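You operate a simulated robot arm through the tools that you are given. There is no shell and no other tool.

You run a simulated robot arm. Do the job below in one go: nothing can be reset, and whatever is moved stays where it is left.

TASK
The bagger stopped in mid-seal: jog the aisle bar, the plate and the pop-up home.
Fine: jog dial On first and Off last; plate before pop-up; three presses, no other button. Where these are worked on the way, their far stop is far enough and under half their travel is too little: jog dial.

The check looks at the end state, three seconds after you hand in, the way a careful person would. Anything else that was tipped, shoved, dropped, spilled or broken makes it a failure. A push-on lid holds only when it is set on centred and level and pressed home; a screw cap is set on level and turned clockwise until tight.

THE ROBOT
A 7-joint arm with a fingered hand, fixed in place. Base frame: the origin is at the foot of the arm, x ahead of it, y to its left, z up. Readings come in cm, rad, newtons and seconds.
Its first joint turns from -2.897 to 2.897 rad. Payload 4 kg.
The TCP is the grasp point between the finger pads, 3 cm short of the fingertips. In the tool frame z runs along the fingers and y along their closing line. The gripper opens to 10.4 cm. The gripper's body begins 3.5 cm behind the TCP. The gripper is a hand of 4 fingers: y runs from the thumb to the fingers, the wrist lies at [-1.5, -11.3, -19] in the tool frame.
Orientation is that of the tool frame in the base frame, as a unit quaternion [x, y, z, w]. With the fingers straight down and the wrist toward the robot, the tool's x, y and z point along [0, 1, 0], [1, 0, 0] and [0, 0, -1] of the base frame.

THE INTERFACE
- The arm moves only by the tool nudge_tool. Its argument "moves" is a list of rows, each a list of 2 entries, a list of its own where there are three numbers: the turn, a rotation vector about the tool's x, y, z in units of 4 degrees (1.0 is 4 degrees), then the shift along the tool's x, y, z in units of 20 mm (1.0 is 20 mm). In form: [[[ax, ay, az], [x, y, z]], ...]. A call has 1 to 20 rows; each row shifts and turns the commanded pose from where the row before left it, along the tool's axes as they then stand. A call with a number of a shift or a turn outside -1 to 1 is refused whole. Each row takes 0.2 s and may step no farther than 5 cm and 0.15 rad from the row before; otherwise, the whole call is refused. Where a pose cannot be reached the arm comes as near as it can. A force on the tool above 40 N (or 10 N above the force at the start of the call, whichever is more), or a blocked arm, ends the call early, and 0.2 s more pass. In this call time passes only in rows, and 0.2 s behind the last. The reply holds the time, the measured pose of the TCP, the force on the tool along the base axes, the opening and the grip force, in the units named above and with some noise, with the torque about the TCP (base axes, N m) and any sound that the robot's microphone picked up.
- Cameras (640 x 400 px; columns grow to the right, rows downward): "scene" is fixed at [39.49, 50.68, 164.46]; the picture's right is [-0.99, 0.10, 0.00], its down [0.04, 0.37, -0.93] and it looks along [-0.09, -0.92, -0.37] (base axes); focal length 313 px, centre (320, 200). "wrist" rides on the gripper at [6.1, -9.2, -13] in the tool frame; the picture's right is [-0.81, 0.28, -0.52], its down [-0.53, -0.71, 0.46] and it looks along [-0.24, 0.64, 0.72] (tool axes); focal length 275 px, centre (320, 200). There is no depth. A picture from a camera that has moved, and an enlarged one, comes with that camera's place and axes in the base frame and with its lens. The place of the scene camera against the robot may be out by one fixed shift of up to 1.2 cm in any direction.
- grab_frame(camera): a new picture of that camera. No time passes.
- curl_fingers(index, middle, ring, thumb_bend, thumb_turn): sets how far each is bent, from 0 (flat) to 1 (curled in); at 0.3 the hand is open as for a grip, at 0.7 the pads meet at the TCP. One left out holds its place. A second passes; each finger stops where it meets its share of the squeeze, and holds until it gets a number again. It is the only way to open and close the hand. It gives what a move gives, with no picture; readings hold the bend of each and the force on the fingers (four entries, about 0 where the hand has none), thumb and palm. thumb_turn goes from beside the hand (0) to across from the fingers (1), as for a grip.
- close_up(camera, box): a new picture of the part [left, top, right, bottom] of that camera's present view, enlarged. No time passes.
- job_done(): hands the job in; it is judged then, once.

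Places have to be worked out from the pictures, the camera data and where the tool is seen. Open the gripper and draw the arm clear of the work before you hand the job in, unless the task says otherwise.

The tools are called after "Emit:" as a command line: name --argument value ..., lists and objects as JSON in quotes. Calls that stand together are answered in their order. nudge_tool: Moves the arm, as the interface text tells. Its arguments: {"type":"object","properties":{"moves":{"type":"array","items":{"type":"array"}}},"required":["moves"]} The other tools are called the same way: curl_fingers (index, middle, ring, thumb_bend, thumb_turn) moves the fingers one by one; grab_frame (camera) takes a picture; close_up (camera, box) takes an enlarged picture of a part of a camera's view; job_done () hands the job in.

At the start:

```text
time_s: 0.0
ee_pos: [24.45, -40.81, 139.16]
orientation: [0.708, 0.707, 0.0, 0.0]
contact_force: [-0.5, 0.4, -0.1]
ft_torque: [-0.01, 0.01, -0.01]
finger_gap: 10.36
finger_force: 0.1
shape: jaw
bend: [0.3, 0.3, 0.3, 0.3, 0.98]
finger forces: [0.0, 0.0, 0.0, 0.0, 0.1, 0.0]
```

scene: 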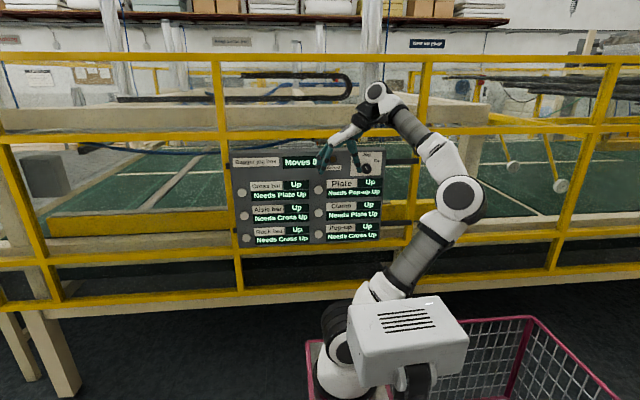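
wrist: 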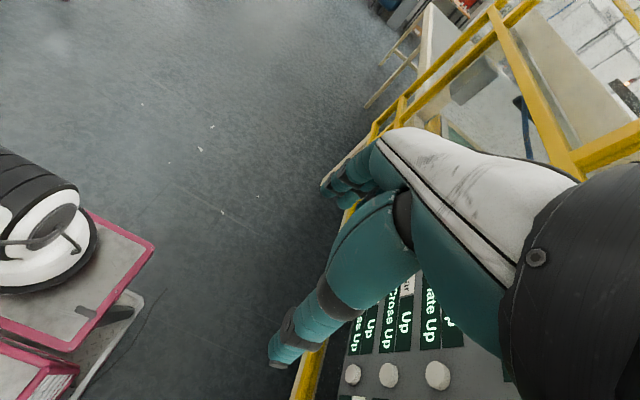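

The panel with the jog dial, six buttons and status displays sits on the yellow rail behind the arm's hand. I'll enlarge the panel first to read the labels.

Emit:
close_up --camera "scene" --box '[225, 140, 395, 250]'

Emit:
close_up --camera "scene" --box '[225, 145, 310, 200]'

Emit:
close_up --camera "scene" --box '[305, 135, 400, 200]'

Emit:
close_up --camera "wrist" --box '[320, 240, 520, 400]'

```text
3.64 times, centred on (310, 195) of scene
camera zoom: at [39.49, 50.68, 164.46], right [-0.99, 0.1, 0.0], down [0.04, 0.37, -0.93], along [-0.09, -0.92, -0.37], focal length 1137 px, centre (356, 218)
```

zoom: 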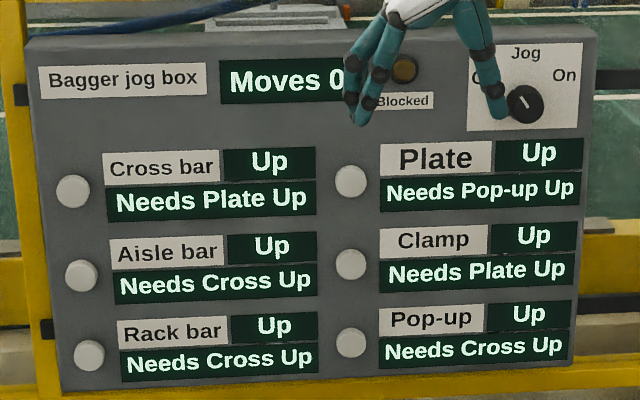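

```text
7.27 times, centred on (268, 172) of scene
camera zoom: at [39.49, 50.68, 164.46], right [-0.99, 0.1, 0.0], down [0.04, 0.37, -0.93], along [-0.09, -0.92, -0.37], focal length 2274 px, centre (702, 400)
```

zoom: 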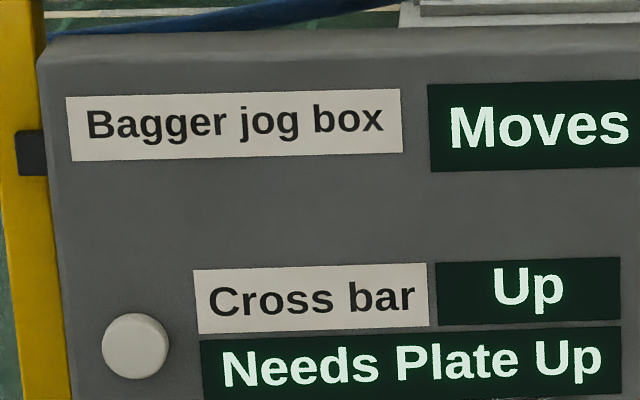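

```text
6.15 times, centred on (352, 168) of scene
camera zoom: at [39.49, 50.68, 164.46], right [-0.99, 0.1, 0.0], down [0.04, 0.37, -0.93], along [-0.09, -0.92, -0.37], focal length 1924 px, centre (120, 400)
```

zoom: 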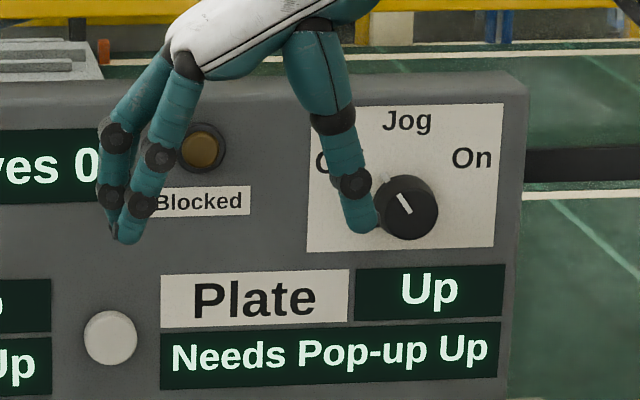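

```text
2.50 times, centred on (420, 320) of wrist
camera zoom: at [15.27, -34.73, 152.2], right [0.28, -0.81, 0.52], down [-0.71, -0.53, -0.46], along [0.64, -0.24, -0.72], focal length 688 px, centre (70, -100)
```

zoom: 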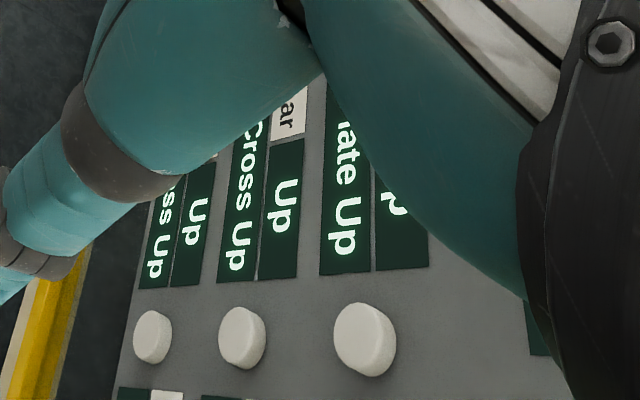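

All six units read "Up", and the dial pointer is up-left (Off). Triangulating the two views puts the panel face at about y=-74, with buttons near: Plate (28,-73,119), Pop-up (28,-73,98), Aisle (60,-73,108.5), and the dial near (8,-72,128). I'll start turning the hand to face the panel, staying well clear of it.

Emit:
nudge_tool --moves '[[[0, -1, 0], [0, 0, 0]], [[0, -1, 0], [0, 0, 0]], [[0, -1, 0], [0, 0, 0]], [[0, -1, 0], [0, 0, 0]], [[0, -1, 0], [0, 0, 0]], [[0, -1, 0], [0, 0, 0]], [[0, -1, 0], [0, 0, 0]], [[0, -1, 0], [0, 0, 0]]]'

```text
time_s: 1.8
ee_pos: [24.52, -40.83, 139.2]
orientation: [0.68, 0.68, -0.195, 0.195]
contact_force: [-0.1, -0.6, -1.3]
ft_torque: [0.01, -0.02, -0.02]
finger_gap: 10.36
finger_force: 0.1
shape: jaw
bend: [0.3, 0.3, 0.3, 0.3, 0.98]
finger forces: [0.0, 0.0, 0.0, 0.0, 0.0, 0.0]
```

The turn goes the right way (tool z now leans toward -y) with the TCP steady. I'll finish the 90° turn.

Emit:
nudge_tool --moves '[[[0, -1, 0], [0, 0, 0]], [[0, -1, 0], [0, 0, 0]], [[0, -1, 0], [0, 0, 0]], [[0, -1, 0], [0, 0, 0]], [[0, -1, 0], [0, 0, 0]], [[0, -1, 0], [0, 0, 0]], [[0, -1, 0], [0, 0, 0]], [[0, -1, 0], [0, 0, 0]], [[0, -1, 0], [0, 0, 0]], [[0, -1, 0], [0, 0, 0]], [[0, -1, 0], [0, 0, 0]], [[0, -1, 0], [0, 0, 0]], [[0, -1, 0], [0, 0, 0]], [[0, -1, 0], [0, 0, 0]], [[0, -0.5, 0], [0, 0, 0]]]'

Emit:
grab_frame --camera "scene"

Emit:
grab_frame --camera "wrist"

```text
time_s: 5.0
ee_pos: [24.52, -40.85, 139.08]
orientation: [0.501, 0.5, -0.499, 0.5]
contact_force: [0.0, -0.4, -0.1]
ft_torque: [0.01, 0.02, 0.01]
finger_gap: 10.37
finger_force: 0.1
shape: jaw
bend: [0.3, 0.3, 0.3, 0.3, 0.98]
finger forces: [0.1, 0.0, 0.1, 0.1, 0.1, 0.1]
```

```text
taken
```

scene: 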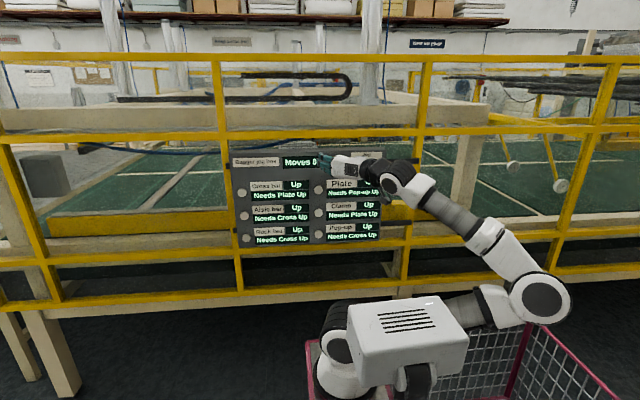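

```text
taken
camera wrist: at [15.29, -27.84, 132.99], right [0.27, 0.52, 0.81], down [-0.71, -0.46, 0.53], along [0.65, -0.72, 0.24], focal length 275 px, centre (320, 200)
```

wrist: 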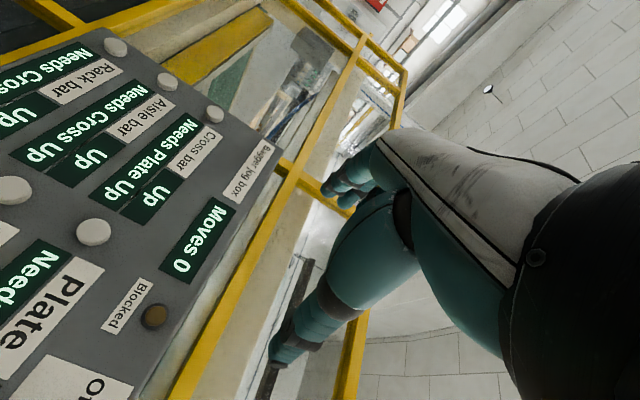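

The tool now faces the panel squarely, and the wrist view confirms the button positions. I'll zoom in on the hand to see how the fingers lie before using them.

Emit:
close_up --camera "scene" --box '[300, 130, 420, 210]'

Emit:
close_up --camera "wrist" --box '[240, 120, 440, 380]'

```text
5.00 times, centred on (360, 170) of scene
camera zoom: at [39.49, 50.68, 164.46], right [-0.99, 0.1, 0.0], down [0.04, 0.37, -0.93], along [-0.09, -0.92, -0.37], focal length 1564 px, centre (120, 350)
```

zoom: 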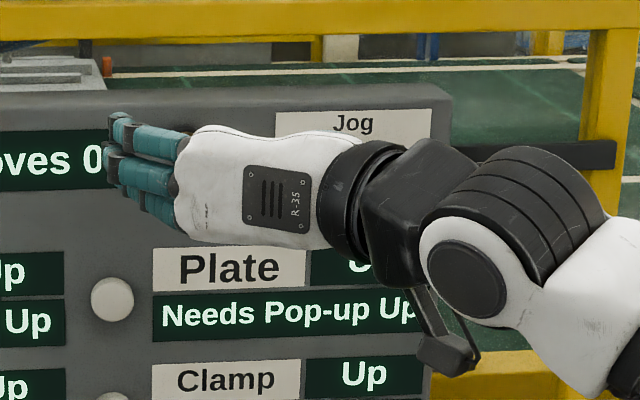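

```text
1.54 times, centred on (340, 250) of wrist
camera zoom: at [15.29, -27.84, 132.99], right [0.27, 0.52, 0.81], down [-0.71, -0.46, 0.53], along [0.65, -0.72, 0.24], focal length 424 px, centre (289, 123)
```

zoom: 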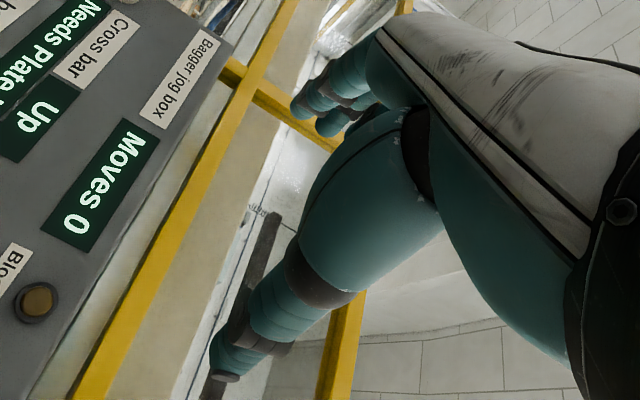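

The scene view shows the back of the hand with the three fingers reaching toward +x and bending to the panel. I'll test a pinch shape here in free space, thumb and middle closing with index and ring tucked, to see where the tips end up.

Emit:
curl_fingers --index 1 --ring 1 --middle 0.3 --thumb_bend 0.3

Emit:
grab_frame --camera "wrist"

Emit:
close_up --camera "scene" --box '[300, 130, 420, 210]'

```text
time_s: 6.0
ee_pos: [24.44, -40.85, 139.17]
orientation: [0.5, 0.501, -0.5, 0.5]
contact_force: [-0.3, -0.1, 0.2]
ft_torque: [0.0, -0.01, -0.04]
finger_gap: 6.53
finger_force: 0.0
shape: fingers
bend: [1.0, 0.3, 1.0, 0.3, 0.98]
finger forces: [0.0, 0.0, 0.0, 0.0, 0.1, 0.1]
```

```text
taken
camera wrist: at [15.28, -27.84, 133.0], right [0.27, 0.52, 0.81], down [-0.71, -0.46, 0.53], along [0.65, -0.72, 0.24], focal length 275 px, centre (320, 200)
```

wrist: 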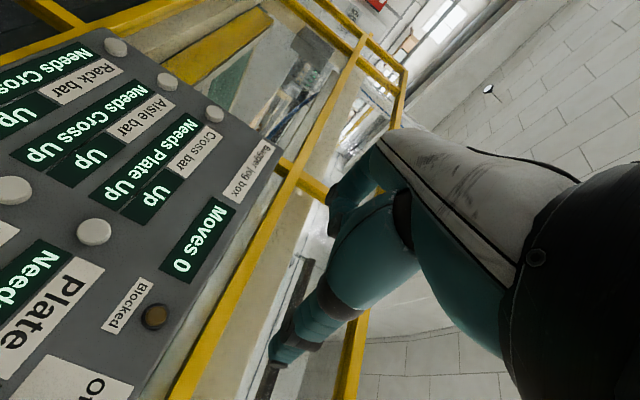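

```text
5.00 times, centred on (360, 170) of scene
camera zoom: at [39.49, 50.68, 164.46], right [-0.99, 0.1, 0.0], down [0.04, 0.37, -0.93], along [-0.09, -0.92, -0.37], focal length 1564 px, centre (120, 350)
```

zoom: 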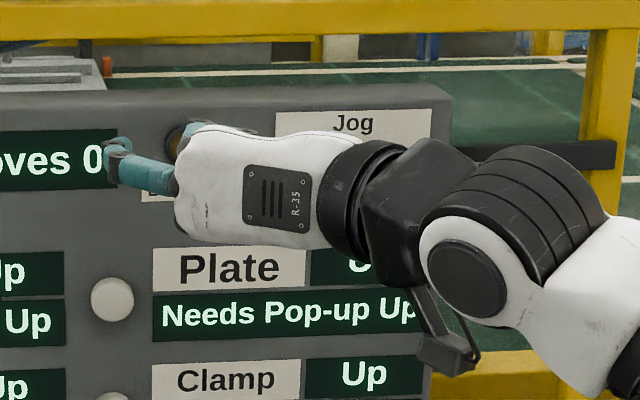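

With index and ring tucked, only the middle finger sticks out, which will suit pressing. First I need the dial's place, so I'll shift left (−x) and down, about 30 cm off the panel, so the wrist camera can see it.

Emit:
nudge_tool --moves '[[[0, 0, 0], [0.5, -1, 0]], [[0, 0, 0], [0.5, -1, 0]], [[0, 0, 0], [0.5, -1, 0]], [[0, 0, 0], [0.5, -1, 0]], [[0, 0, 0], [0.5, -1, 0]], [[0, 0, 0], [0.5, -1, 0]], [[0, 0, 0], [0.5, -1, 0]], [[0, 0, 0], [0.5, -1, 0]]]'

Emit:
grab_frame --camera "wrist"

Emit:
grab_frame --camera "scene"

```text
time_s: 7.8
ee_pos: [8.48, -40.76, 130.96]
orientation: [0.499, 0.5, -0.5, 0.5]
contact_force: [-0.2, 0.4, 0.8]
ft_torque: [0.03, 0.03, 0.0]
finger_gap: 6.56
finger_force: 0.2
shape: fingers
bend: [1.0, 0.3, 1.0, 0.3, 0.98]
finger forces: [0.1, 0.0, 0.1, 0.0, 0.0, 0.0]
```

```text
taken
camera wrist: at [-0.75, -27.8, 124.89], right [0.27, 0.52, 0.81], down [-0.71, -0.46, 0.53], along [0.65, -0.72, 0.24], focal length 275 px, centre (320, 200)
```

wrist: 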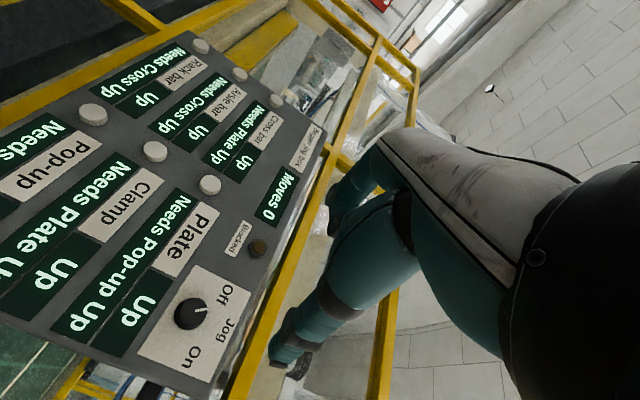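

```text
taken
```

scene: 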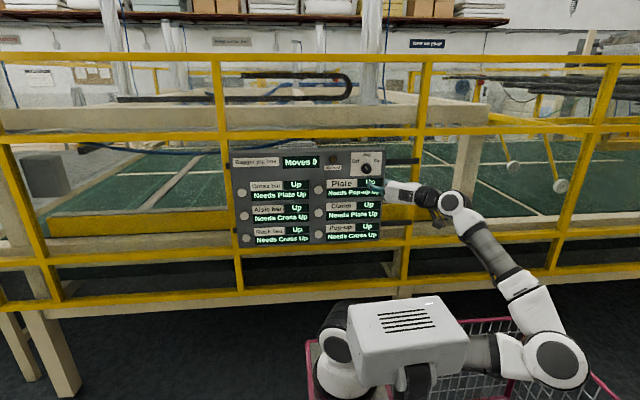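

Emit:
close_up --camera "wrist" --box '[130, 230, 290, 390]'

Emit:
close_up --camera "scene" --box '[340, 140, 400, 185]'

Emit:
close_up --camera "wrist" --box '[60, 20, 320, 200]'

```text
2.50 times, centred on (210, 310) of wrist
camera zoom: at [-0.75, -27.8, 124.89], right [0.27, 0.52, 0.81], down [-0.71, -0.46, 0.53], along [0.65, -0.72, 0.24], focal length 688 px, centre (595, -75)
```

zoom: 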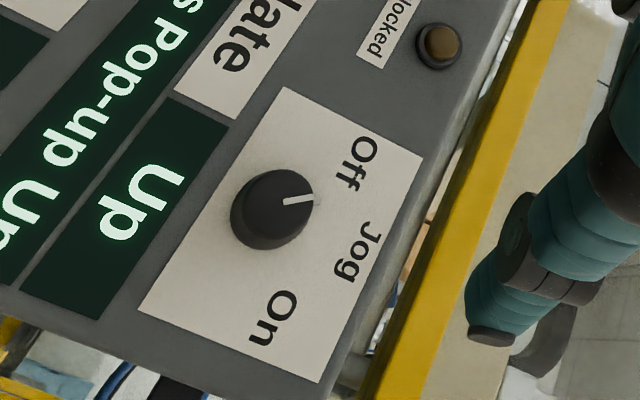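

```text
8.89 times, centred on (370, 162) of scene
camera zoom: at [39.49, 50.68, 164.46], right [-0.99, 0.1, 0.0], down [0.04, 0.37, -0.93], along [-0.09, -0.92, -0.37], focal length 2780 px, centre (-124, 533)
```

zoom: 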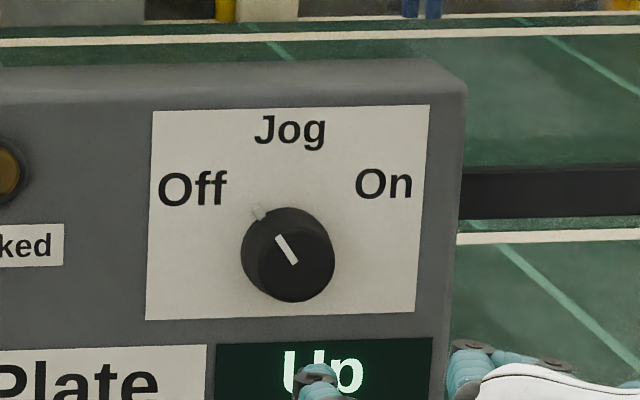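

```text
2.22 times, centred on (190, 110) of wrist
camera zoom: at [-0.75, -27.8, 124.89], right [0.27, 0.52, 0.81], down [-0.71, -0.46, 0.53], along [0.65, -0.72, 0.24], focal length 612 px, centre (609, 400)
```

zoom: 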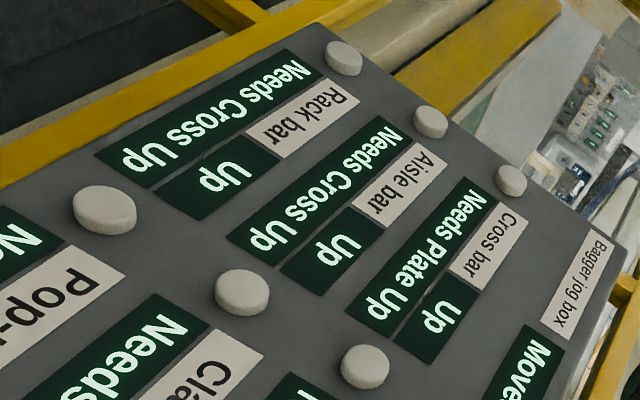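

The dial reads clearly: pointer toward Off, knob about 4 cm wide, front centre near (8.3, -71, 128). I'll open all fingers, line up with the dial axis about 13 cm out, and roll the hand −45° so the clockwise turn is centred in its range.

Emit:
curl_fingers --index 0.3 --middle 0.3 --ring 0.3 --thumb_bend 0.3 --thumb_turn 1

Emit:
nudge_tool --moves '[[[0, 0, 0], [0.75, 0, 0]], [[0, 0, 0], [0.75, 0, 0]], [[0, 0, -1], [0, 0, 0.7]], [[0, 0, -1], [0, 0, 0.7]], [[0, 0, -1], [0, 0, 0.7]], [[0, 0, -1], [0, 0, 0.7]], [[0, 0, -1], [0, 0, 0.7]], [[0, 0, -1], [0, 0, 0.7]], [[0, 0, -1], [0, 0, 0.7]], [[0, 0, -1], [0, 0, 0.7]], [[0, 0, -1], [0, 0, 0.7]], [[0, 0, -1], [0, 0, 0.7]], [[0, 0, -1], [0, 0, 0.7]]]'

Emit:
grab_frame --camera "wrist"

Emit:
grab_frame --camera "scene"

```text
time_s: 8.8
ee_pos: [8.49, -40.67, 131.04]
orientation: [0.499, 0.501, -0.5, 0.5]
contact_force: [0.6, 0.6, -0.1]
ft_torque: [-0.02, -0.01, -0.02]
finger_gap: 10.28
finger_force: 0.1
shape: fingers
bend: [0.3, 0.3, 0.3, 0.3, 0.97]
finger forces: [0.0, 0.1, 0.1, 0.0, 0.1, 0.1]
```

```text
time_s: 11.6
ee_pos: [8.52, -56.24, 128.08]
orientation: [0.275, 0.652, -0.651, 0.276]
contact_force: [0.0, 0.0, 0.1]
ft_torque: [0.01, -0.01, 0.04]
finger_gap: 10.29
finger_force: 0.0
shape: fingers
bend: [0.3, 0.3, 0.3, 0.3, 0.97]
finger forces: [0.0, 0.1, 0.0, 0.0, 0.0, 0.0]
```

```text
taken
camera wrist: at [-2.41, -43.22, 130.14], right [0.76, 0.52, 0.39], down [-0.14, -0.46, 0.88], along [0.63, -0.72, -0.27], focal length 275 px, centre (320, 200)
```

wrist: 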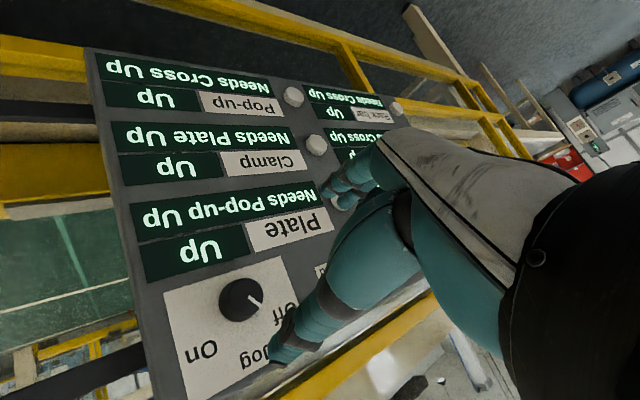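

```text
taken
```

scene: 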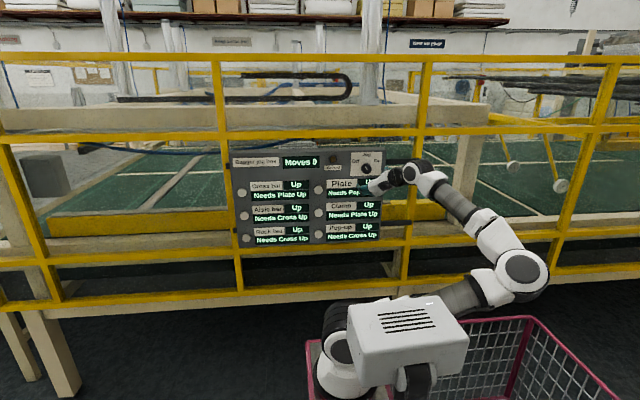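

Emit:
close_up --camera "wrist" --box '[180, 240, 320, 380]'

Emit:
close_up --camera "scene" --box '[340, 140, 420, 200]'

```text
2.86 times, centred on (250, 310) of wrist
camera zoom: at [-2.41, -43.22, 130.14], right [0.76, 0.52, 0.39], down [-0.14, -0.46, 0.88], along [0.63, -0.72, -0.27], focal length 786 px, centre (520, -114)
```

zoom: 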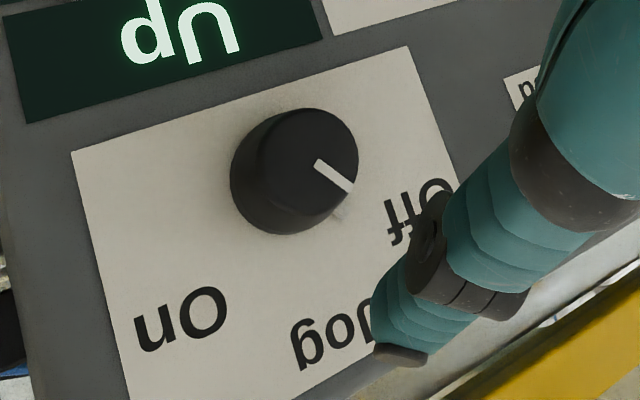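

```text
6.67 times, centred on (380, 170) of scene
camera zoom: at [39.49, 50.68, 164.46], right [-0.99, 0.1, 0.0], down [0.04, 0.37, -0.93], along [-0.09, -0.92, -0.37], focal length 2085 px, centre (-80, 400)
```

zoom: 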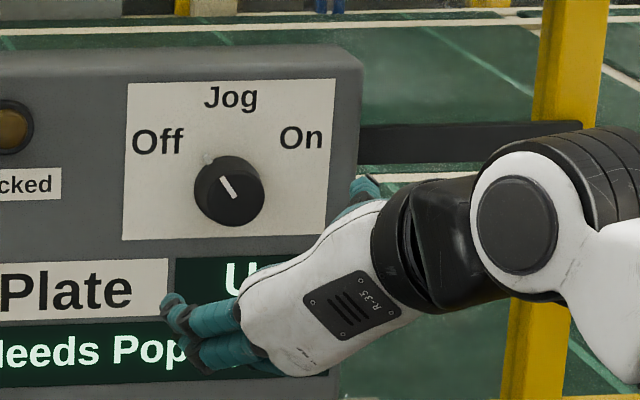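

The dial front comes out at about (8.1, -71.2, 128.2), and the knob stands about 2.5–3 cm off a panel face at y≈-74. Before gripping, I'll rehearse the clockwise roll in free air to be sure the arm can follow it.

Emit:
nudge_tool --moves '[[[0, 0, 1], [0, 0, 0]], [[0, 0, 1], [0, 0, 0]], [[0, 0, 1], [0, 0, 0]], [[0, 0, 1], [0, 0, 0]], [[0, 0, 1], [0, 0, 0]], [[0, 0, 1], [0, 0, 0]], [[0, 0, 1], [0, 0, 0]], [[0, 0, 1], [0, 0, 0]], [[0, 0, 1], [0, 0, 0]], [[0, 0, 1], [0, 0, 0]], [[0, 0, 1], [0, 0, 0]], [[0, 0, 1], [0, 0, 0]], [[0, 0, 1], [0, 0, 0]], [[0, 0, 1], [0, 0, 0]], [[0, 0, 1], [0, 0, 0]], [[0, 0, 1], [0, 0, 0]], [[0, 0, 1], [0, 0, 0]], [[0, 0, 1], [0, 0, 0]], [[0, 0, 1], [0, 0, 0]], [[0, 0, 1], [0, 0, 0]]]'

Emit:
grab_frame --camera "wrist"

Emit:
grab_frame --camera "scene"

```text
time_s: 15.8
ee_pos: [8.38, -56.14, 128.72]
orientation: [0.62, 0.341, -0.336, 0.622]
contact_force: [-0.6, -0.3, -1.2]
ft_torque: [0.02, -0.01, 0.0]
finger_gap: 10.3
finger_force: 0.0
shape: fingers
bend: [0.3, 0.3, 0.3, 0.3, 0.97]
finger forces: [0.0, 0.1, 0.0, 0.0, 0.0, 0.0]
out of reach, approached as far as the arm can: row 20
```

```text
taken
camera wrist: at [3.86, -43.18, 118.46], right [-0.21, 0.52, 0.83], down [-0.89, -0.46, 0.06], along [0.41, -0.72, 0.55], focal length 275 px, centre (320, 200)
```

wrist: 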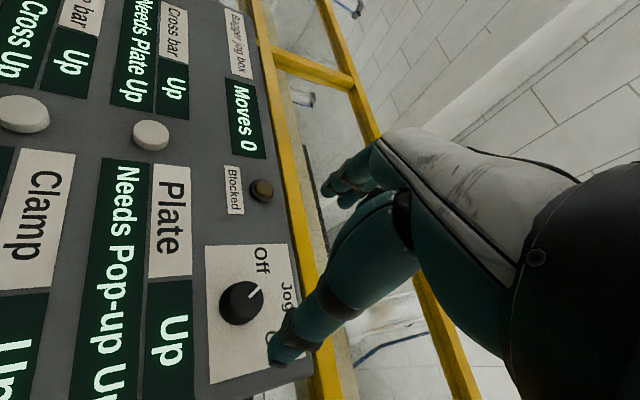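

```text
taken
```

scene: 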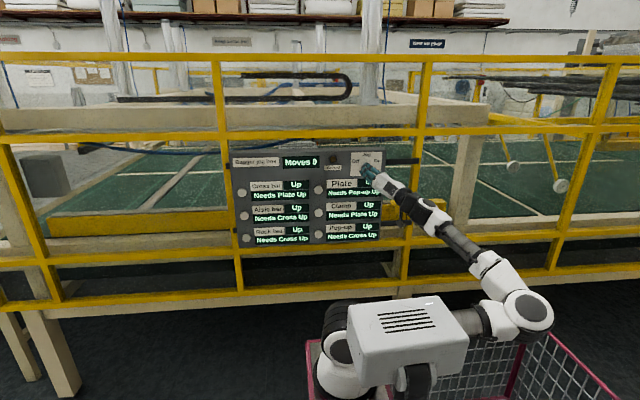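

The arm runs out of roll at about +32°, so I should start the grip farther back, around −65°, and finish by +25°. I'll roll back that way now and check that end of the range too.

Emit:
nudge_tool --moves '[[[0, 0, -1], [0, 0, 0]], [[0, 0, -1], [0, 0, 0]], [[0, 0, -1], [0, 0, 0]], [[0, 0, -1], [0, 0, 0]], [[0, 0, -1], [0, 0, 0]], [[0, 0, -1], [0, 0, 0]], [[0, 0, -1], [0, 0, 0]], [[0, 0, -1], [0, 0, 0]], [[0, 0, -1], [0, 0, 0]], [[0, 0, -1], [0, 0, 0]], [[0, 0, -1], [0, 0, 0]], [[0, 0, -1], [0, 0, 0]], [[0, 0, -1], [0, 0, 0]], [[0, 0, -1], [0, 0, 0]], [[0, 0, -1], [0, 0, 0]], [[0, 0, -1], [0, 0, 0]], [[0, 0, -1], [0, 0, 0]], [[0, 0, -1], [0, 0, 0]], [[0, 0, -1], [0, 0, 0]], [[0, 0, -1], [0, 0, 0]]]'

Emit:
nudge_tool --moves '[[[0, 0, -1], [0, 0, 0]], [[0, 0, -1], [0, 0, 0]], [[0, 0, -1], [0, 0, 0]], [[0, 0, -1], [0, 0, 0]], [[0, 0, -1], [0, 0, 0]]]'

Emit:
grab_frame --camera "wrist"

Emit:
grab_frame --camera "scene"

```text
time_s: 20.0
ee_pos: [8.26, -56.22, 128.72]
orientation: [0.255, 0.659, -0.658, 0.259]
contact_force: [-0.6, 0.2, -0.1]
ft_torque: [-0.01, -0.02, -0.03]
finger_gap: 10.28
finger_force: 0.0
shape: fingers
bend: [0.3, 0.3, 0.3, 0.3, 0.97]
finger forces: [0.0, 0.0, 0.0, 0.0, 0.0, 0.0]
```

```text
time_s: 21.2
ee_pos: [8.28, -56.15, 128.57]
orientation: [-0.136, -0.693, 0.693, -0.141]
contact_force: [0.5, 0.5, -0.3]
ft_torque: [0.0, 0.0, 0.01]
finger_gap: 10.32
finger_force: 0.0
shape: fingers
bend: [0.3, 0.3, 0.3, 0.3, 0.97]
finger forces: [0.0, 0.0, 0.0, 0.0, 0.1, 0.0]
```

```text
taken
camera wrist: at [-1.03, -43.2, 134.65], right [0.85, 0.52, 0.06], down [0.22, -0.45, 0.86], along [0.48, -0.72, -0.5], focal length 275 px, centre (320, 200)
```

wrist: 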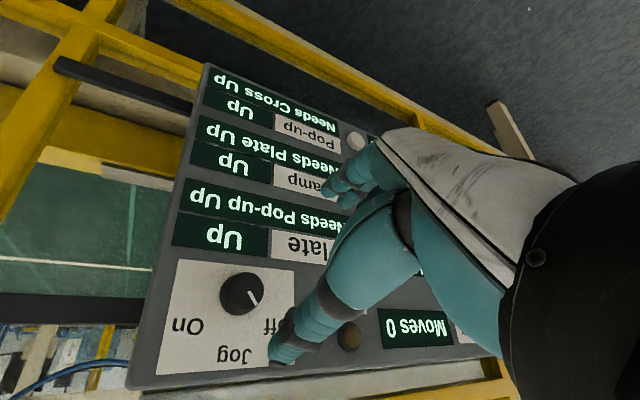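

```text
taken
```

scene: 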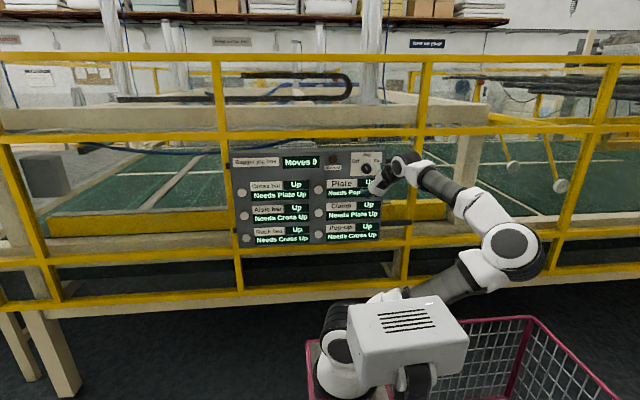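

Roll −67° is reachable and the arm is clear. I'll zoom in on the dial from here for one more position fix before approaching.

Emit:
close_up --camera "wrist" --box '[170, 240, 330, 380]'

Emit:
close_up --camera "scene" --box '[340, 140, 420, 200]'

```text
2.86 times, centred on (250, 310) of wrist
camera zoom: at [-1.03, -43.2, 134.65], right [0.85, 0.52, 0.06], down [0.22, -0.45, 0.86], along [0.48, -0.72, -0.5], focal length 786 px, centre (520, -114)
```

zoom: 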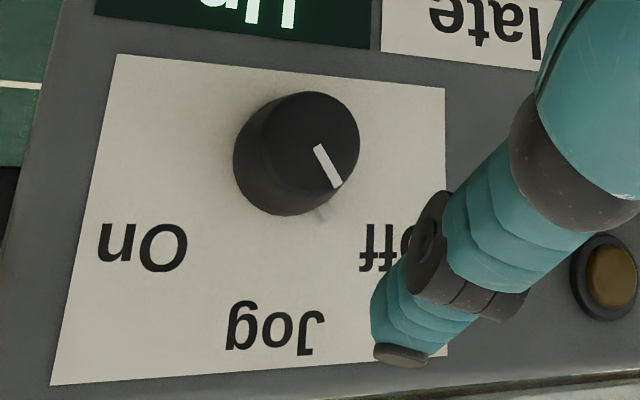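

```text
6.67 times, centred on (380, 170) of scene
camera zoom: at [39.49, 50.68, 164.46], right [-0.99, 0.1, 0.0], down [0.04, 0.37, -0.93], along [-0.09, -0.92, -0.37], focal length 2085 px, centre (-80, 400)
```

zoom: 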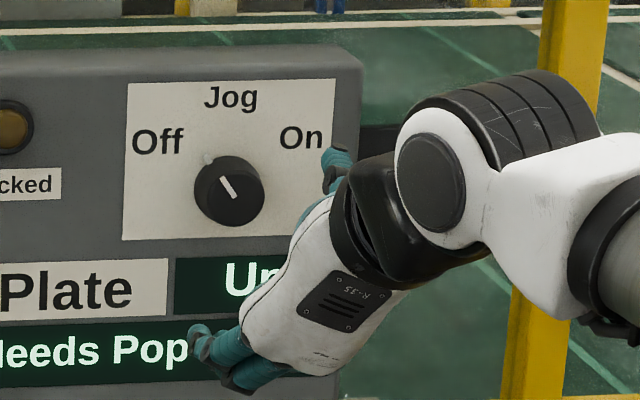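

The dial fix holds at (8.15, 128.1). I'll centre on it and advance until the fingertips are just short of the knob's front.

Emit:
nudge_tool --moves '[[[0, 0, 0], [0.15, 0.19, 0.5]], [[0, 0, 0], [0, 0, 1]], [[0, 0, 0], [0, 0, 1]], [[0, 0, 0], [0, 0, 1]], [[0, 0, 0], [0, 0, 1]], [[0, 0, 0], [0, 0, 0.9]]]'

Emit:
grab_frame --camera "wrist"

Emit:
close_up --camera "scene" --box '[340, 140, 420, 200]'

```text
time_s: 22.6
ee_pos: [8.36, -66.94, 127.98]
orientation: [0.137, 0.693, -0.693, 0.142]
contact_force: [-0.8, -0.5, 0.5]
ft_torque: [0.03, 0.0, 0.01]
finger_gap: 10.28
finger_force: 0.1
shape: fingers
bend: [0.3, 0.3, 0.3, 0.3, 0.97]
finger forces: [0.0, 0.0, 0.0, 0.0, 0.0, 0.0]
```

```text
taken
camera wrist: at [-1.0, -53.97, 134.15], right [0.85, 0.52, 0.06], down [0.22, -0.45, 0.86], along [0.48, -0.72, -0.5], focal length 275 px, centre (320, 200)
```

wrist: 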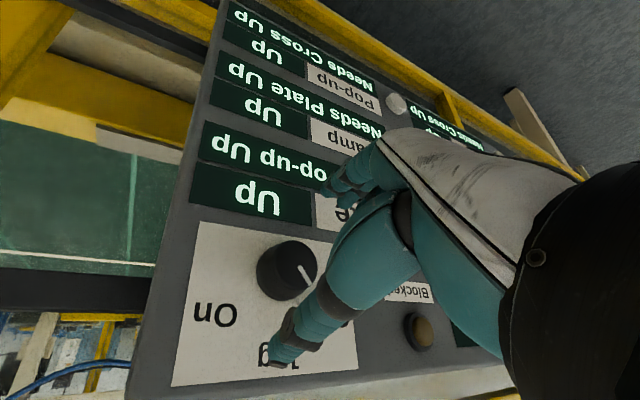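

```text
6.67 times, centred on (380, 170) of scene
camera zoom: at [39.49, 50.68, 164.46], right [-0.99, 0.1, 0.0], down [0.04, 0.37, -0.93], along [-0.09, -0.92, -0.37], focal length 2085 px, centre (-80, 400)
```

zoom: 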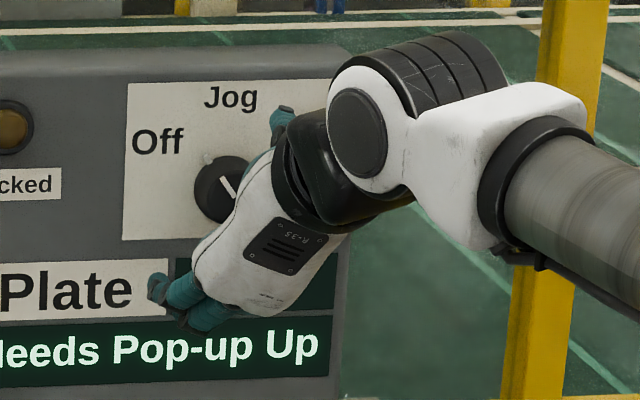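

Emit:
close_up --camera "wrist" --box '[220, 200, 380, 380]'

```text
2.22 times, centred on (300, 290) of wrist
camera zoom: at [-1.0, -53.97, 134.15], right [0.85, 0.52, 0.06], down [0.22, -0.45, 0.86], along [0.48, -0.72, -0.5], focal length 612 px, centre (364, 0)
```

zoom: 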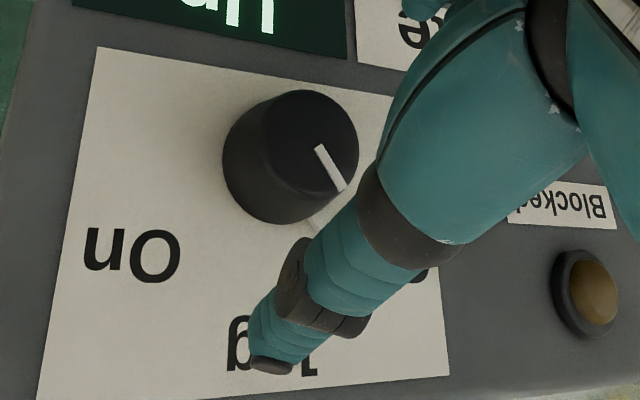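

The knob is centred between thumb and fingers as seen from here. I'll creep forward so the fingertips straddle the knob, watching for contact with the panel.

Emit:
nudge_tool --moves '[[[0, 0, 0], [0.09, -0.04, 0.4]], [[0, 0, 0], [0, 0, 0.4]], [[0, 0, 0], [0, 0, 0.4]]]'

Emit:
close_up --camera "wrist" --box '[200, 150, 440, 380]'

Emit:
close_up --camera "scene" --box '[340, 140, 420, 200]'

```text
time_s: 23.4
ee_pos: [8.18, -69.32, 128.09]
orientation: [0.137, 0.693, -0.693, 0.143]
contact_force: [-0.5, -0.2, 0.9]
ft_torque: [-0.03, 0.0, 0.01]
finger_gap: 10.26
finger_force: 0.1
shape: fingers
bend: [0.3, 0.3, 0.3, 0.3, 0.97]
finger forces: [0.0, 0.1, 0.1, 0.0, 0.1, 0.1]
```

```text
1.74 times, centred on (320, 265) of wrist
camera zoom: at [-1.19, -56.36, 134.15], right [0.85, 0.52, 0.06], down [0.22, -0.45, 0.86], along [0.48, -0.72, -0.5], focal length 479 px, centre (320, 87)
```

zoom: 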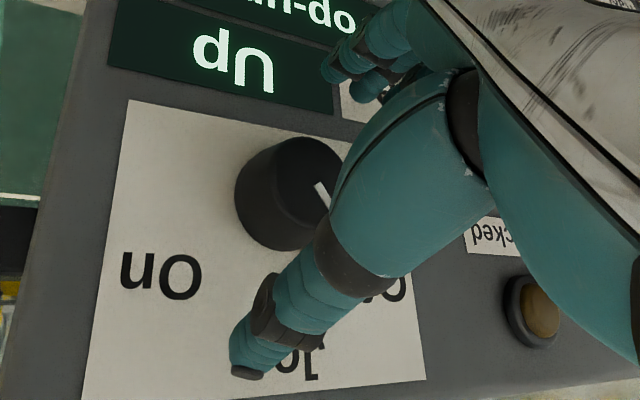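

```text
6.67 times, centred on (380, 170) of scene
camera zoom: at [39.49, 50.68, 164.46], right [-0.99, 0.1, 0.0], down [0.04, 0.37, -0.93], along [-0.09, -0.92, -0.37], focal length 2085 px, centre (-80, 400)
```

zoom: 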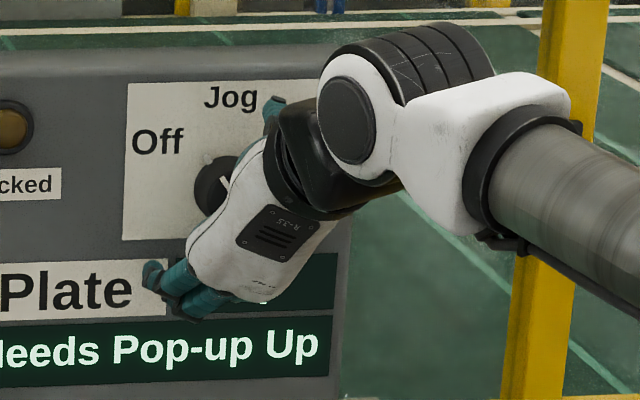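

No contact yet at y=-69.3. I'll ease in another 0.8 cm.

Emit:
nudge_tool --moves '[[[0, 0, 0], [0, 0, 0.2]], [[0, 0, 0], [0, 0, 0.2]]]'

Emit:
close_up --camera "wrist" --box '[200, 150, 440, 380]'

```text
time_s: 24.0
ee_pos: [8.15, -70.15, 127.97]
orientation: [0.138, 0.694, -0.693, 0.142]
contact_force: [0.3, 0.1, -0.1]
ft_torque: [0.0, 0.02, 0.04]
finger_gap: 10.29
finger_force: 0.0
shape: fingers
bend: [0.3, 0.3, 0.3, 0.3, 0.97]
finger forces: [0.0, 0.1, 0.1, 0.0, 0.0, 0.0]
```

```text
1.74 times, centred on (320, 265) of wrist
camera zoom: at [-1.26, -57.2, 134.14], right [0.85, 0.52, 0.06], down [0.22, -0.45, 0.86], along [0.48, -0.72, -0.5], focal length 479 px, centre (320, 87)
```

zoom: 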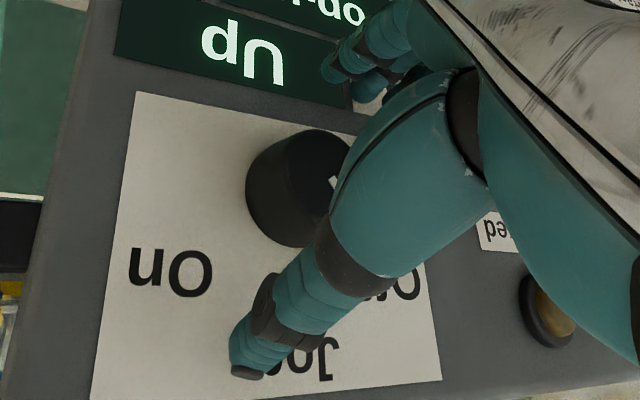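

The tips straddle the knob with no panel contact. I'll close part-way first to check how the fingers come down around it.

Emit:
curl_fingers --index 0.45 --middle 0.45 --ring 0.45 --thumb_bend 0.45

Emit:
close_up --camera "wrist" --box '[200, 150, 440, 380]'

Emit:
close_up --camera "scene" --box '[340, 140, 420, 200]'

```text
time_s: 25.0
ee_pos: [8.15, -70.12, 128.08]
orientation: [0.137, 0.694, -0.693, 0.143]
contact_force: [0.5, 0.7, -0.1]
ft_torque: [0.0, -0.01, 0.03]
finger_gap: 6.56
finger_force: 0.1
shape: fingers
bend: [0.45, 0.45, 0.45, 0.45, 0.99]
finger forces: [0.1, 0.0, 0.0, 0.0, 0.1, 0.0]
```

```text
1.74 times, centred on (320, 265) of wrist
camera zoom: at [-1.26, -57.2, 134.15], right [0.85, 0.52, 0.06], down [0.22, -0.45, 0.86], along [0.48, -0.72, -0.5], focal length 479 px, centre (320, 87)
```

zoom: 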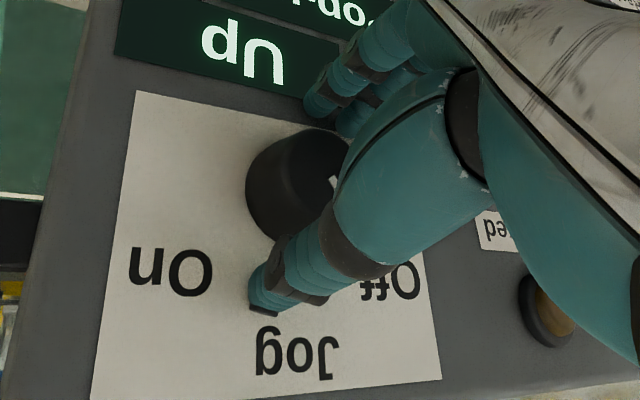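

```text
6.67 times, centred on (380, 170) of scene
camera zoom: at [39.49, 50.68, 164.46], right [-0.99, 0.1, 0.0], down [0.04, 0.37, -0.93], along [-0.09, -0.92, -0.37], focal length 2085 px, centre (-80, 400)
```

zoom: 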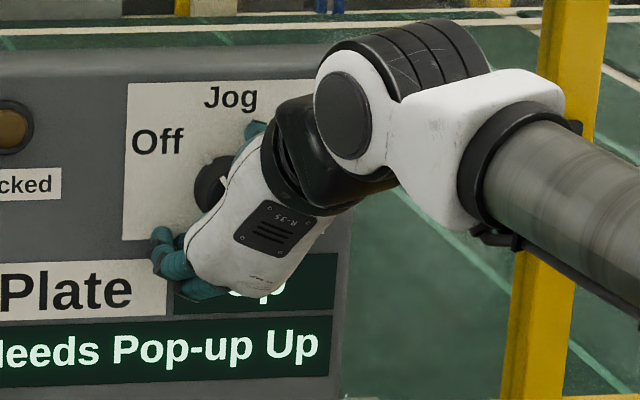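

The gap is 6.6 cm with no contact, and the thumb and fingers bracket the knob. I'll close onto it now.

Emit:
curl_fingers --index 0.68 --middle 0.68 --ring 0.68 --thumb_bend 0.68

Emit:
close_up --camera "wrist" --box '[200, 150, 440, 380]'

Emit:
close_up --camera "scene" --box '[340, 140, 420, 200]'

```text
time_s: 26.0
ee_pos: [8.08, -70.13, 128.04]
orientation: [0.138, 0.694, -0.693, 0.141]
contact_force: [3.4, 2.3, -4.4]
ft_torque: [0.14, 0.02, 0.07]
finger_gap: 3.4
finger_force: 11.5
shape: fingers
bend: [0.58, 0.61, 0.68, 0.58, 1.0]
finger forces: [7.4, 6.9, 0.1, 0.0, 9.3, 0.1]
```

```text
1.74 times, centred on (320, 265) of wrist
camera zoom: at [-1.24, -57.2, 134.13], right [0.85, 0.52, 0.06], down [0.22, -0.45, 0.86], along [0.48, -0.72, -0.5], focal length 479 px, centre (320, 87)
```

zoom: 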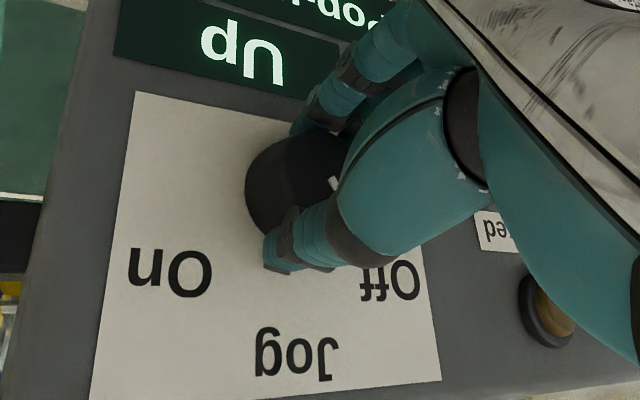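

```text
6.67 times, centred on (380, 170) of scene
camera zoom: at [39.49, 50.68, 164.46], right [-0.99, 0.1, 0.0], down [0.04, 0.37, -0.93], along [-0.09, -0.92, -0.37], focal length 2085 px, centre (-80, 400)
```

zoom: 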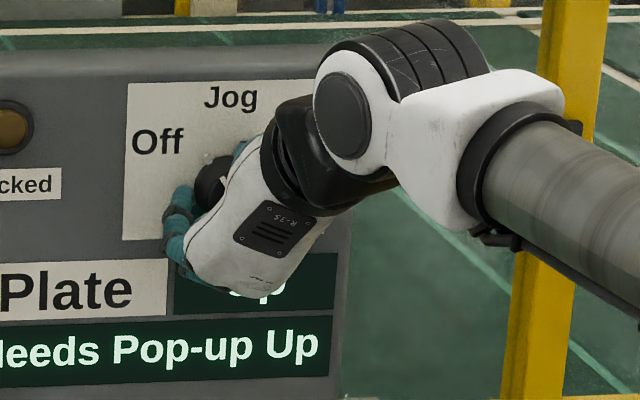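

Index, middle and thumb grip the knob at 7–9 N each; the ring finger misses it. I'll zoom in to see how the grip sits before turning.

Emit:
close_up --camera "wrist" --box '[280, 170, 380, 270]'

Emit:
close_up --camera "scene" --box '[355, 155, 395, 185]'

```text
4.00 times, centred on (330, 220) of wrist
camera zoom: at [-1.24, -57.2, 134.13], right [0.85, 0.52, 0.06], down [0.22, -0.45, 0.86], along [0.48, -0.72, -0.5], focal length 1101 px, centre (280, 120)
```

zoom: 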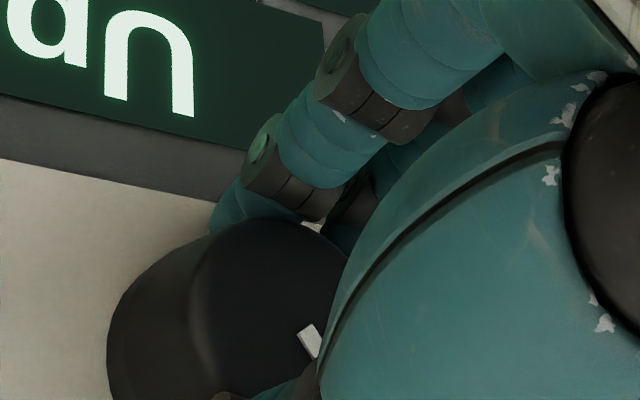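

```text
13.33 times, centred on (375, 170) of scene
camera zoom: at [39.49, 50.68, 164.46], right [-0.99, 0.1, 0.0], down [0.04, 0.37, -0.93], along [-0.09, -0.92, -0.37], focal length 4170 px, centre (-413, 600)
```

zoom: 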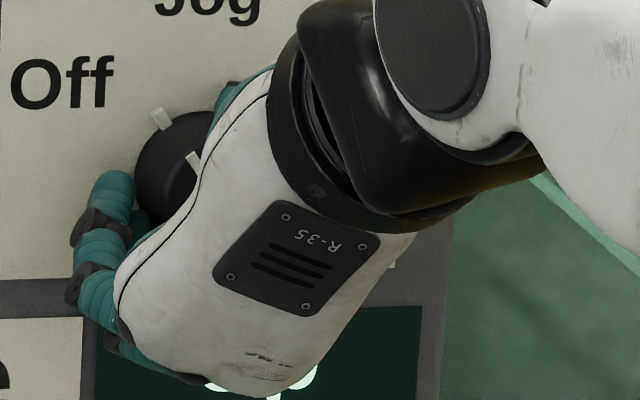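

The thumb opposes index and middle, which straddle the knob axis, so the grip looks centred. I'll turn 20° clockwise and check that the pointer follows.

Emit:
nudge_tool --moves '[[[0, 0, 1], [0, 0, 0]], [[0, 0, 1], [0, 0, 0]], [[0, 0, 1], [0, 0, 0]], [[0, 0, 1], [0, 0, 0]], [[0, 0, 1], [0, 0, 0]]]'

Emit:
close_up --camera "wrist" --box '[200, 150, 440, 380]'

Emit:
close_up --camera "scene" --box '[345, 145, 405, 190]'

```text
time_s: 27.2
ee_pos: [8.09, -70.14, 128.19]
orientation: [0.256, 0.659, -0.658, 0.26]
contact_force: [1.5, 4.2, -6.4]
ft_torque: [0.23, -0.01, 0.1]
finger_gap: 3.38
finger_force: 12.5
shape: fingers
bend: [0.58, 0.61, 0.68, 0.59, 1.0]
finger forces: [8.6, 6.8, 0.0, 0.0, 9.3, 0.0]
```

```text
1.74 times, centred on (320, 265) of wrist
camera zoom: at [-2.71, -57.22, 130.71], right [0.78, 0.52, 0.35], down [-0.09, -0.46, 0.89], along [0.62, -0.72, -0.31], focal length 479 px, centre (320, 87)
```

zoom: 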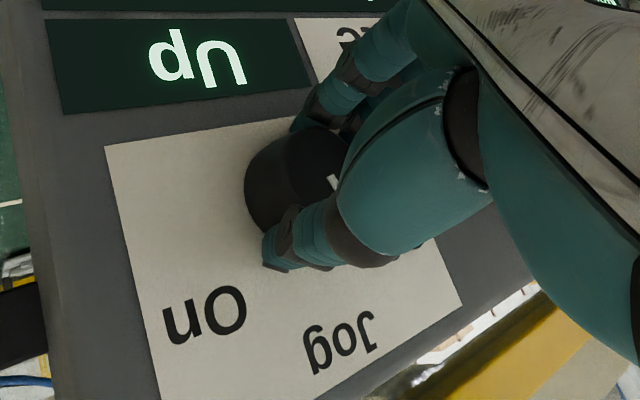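

```text
8.89 times, centred on (375, 168) of scene
camera zoom: at [39.49, 50.68, 164.46], right [-0.99, 0.1, 0.0], down [0.04, 0.37, -0.93], along [-0.09, -0.92, -0.37], focal length 2780 px, centre (-169, 489)
```

zoom: 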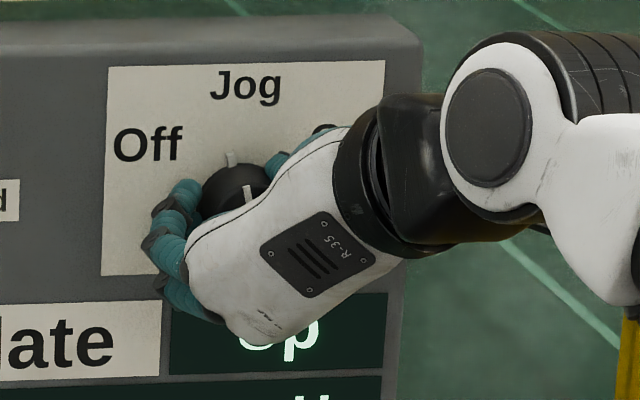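

The pointer and nub rotated with the hand, so the grip holds. I'll keep turning clockwise.

Emit:
nudge_tool --moves '[[[0, 0, 1], [0, 0, 0]], [[0, 0, 1], [0, 0, 0]], [[0, 0, 1], [0, 0, 0]], [[0, 0, 1], [0, 0, 0]], [[0, 0, 1], [0, 0, 0]], [[0, 0, 1], [0, 0, 0]], [[0, 0, 1], [0, 0, 0]], [[0, 0, 1], [0, 0, 0]], [[0, 0, 1], [0, 0, 0]], [[0, 0, 1], [0, 0, 0]]]'

Emit:
close_up --camera "wrist" --box '[200, 150, 440, 380]'

Emit:
close_up --camera "scene" --box '[345, 145, 405, 190]'

```text
time_s: 29.4
ee_pos: [8.24, -70.08, 128.12]
orientation: [0.466, 0.531, -0.529, 0.47]
contact_force: [4.9, 1.5, 0.3]
ft_torque: [-0.04, 0.01, 0.18]
finger_gap: 3.4
finger_force: 12.2
shape: fingers
bend: [0.58, 0.61, 0.68, 0.59, 1.0]
finger forces: [7.0, 7.4, 0.0, 0.0, 9.6, 0.0]
```

```text
1.74 times, centred on (320, 265) of wrist
camera zoom: at [-1.88, -57.2, 123.22], right [0.37, 0.52, 0.77], down [-0.64, -0.46, 0.62], along [0.68, -0.72, 0.16], focal length 479 px, centre (320, 87)
```

zoom: 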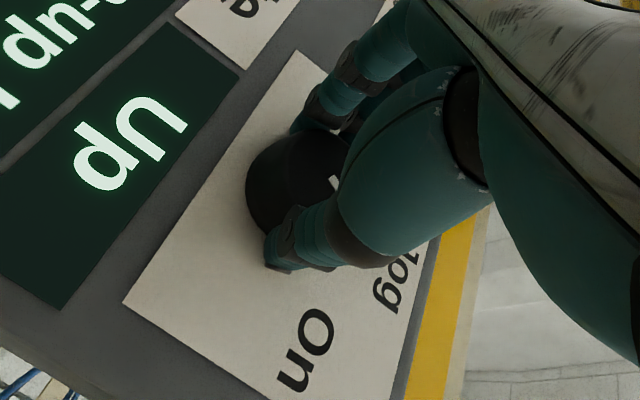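

```text
8.89 times, centred on (375, 168) of scene
camera zoom: at [39.49, 50.68, 164.46], right [-0.99, 0.1, 0.0], down [0.04, 0.37, -0.93], along [-0.09, -0.92, -0.37], focal length 2780 px, centre (-169, 489)
```

zoom: 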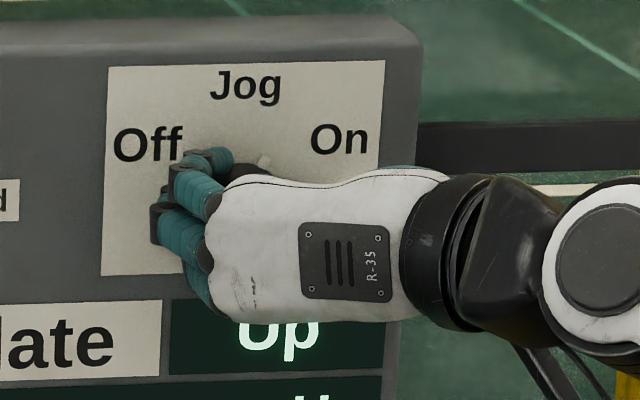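

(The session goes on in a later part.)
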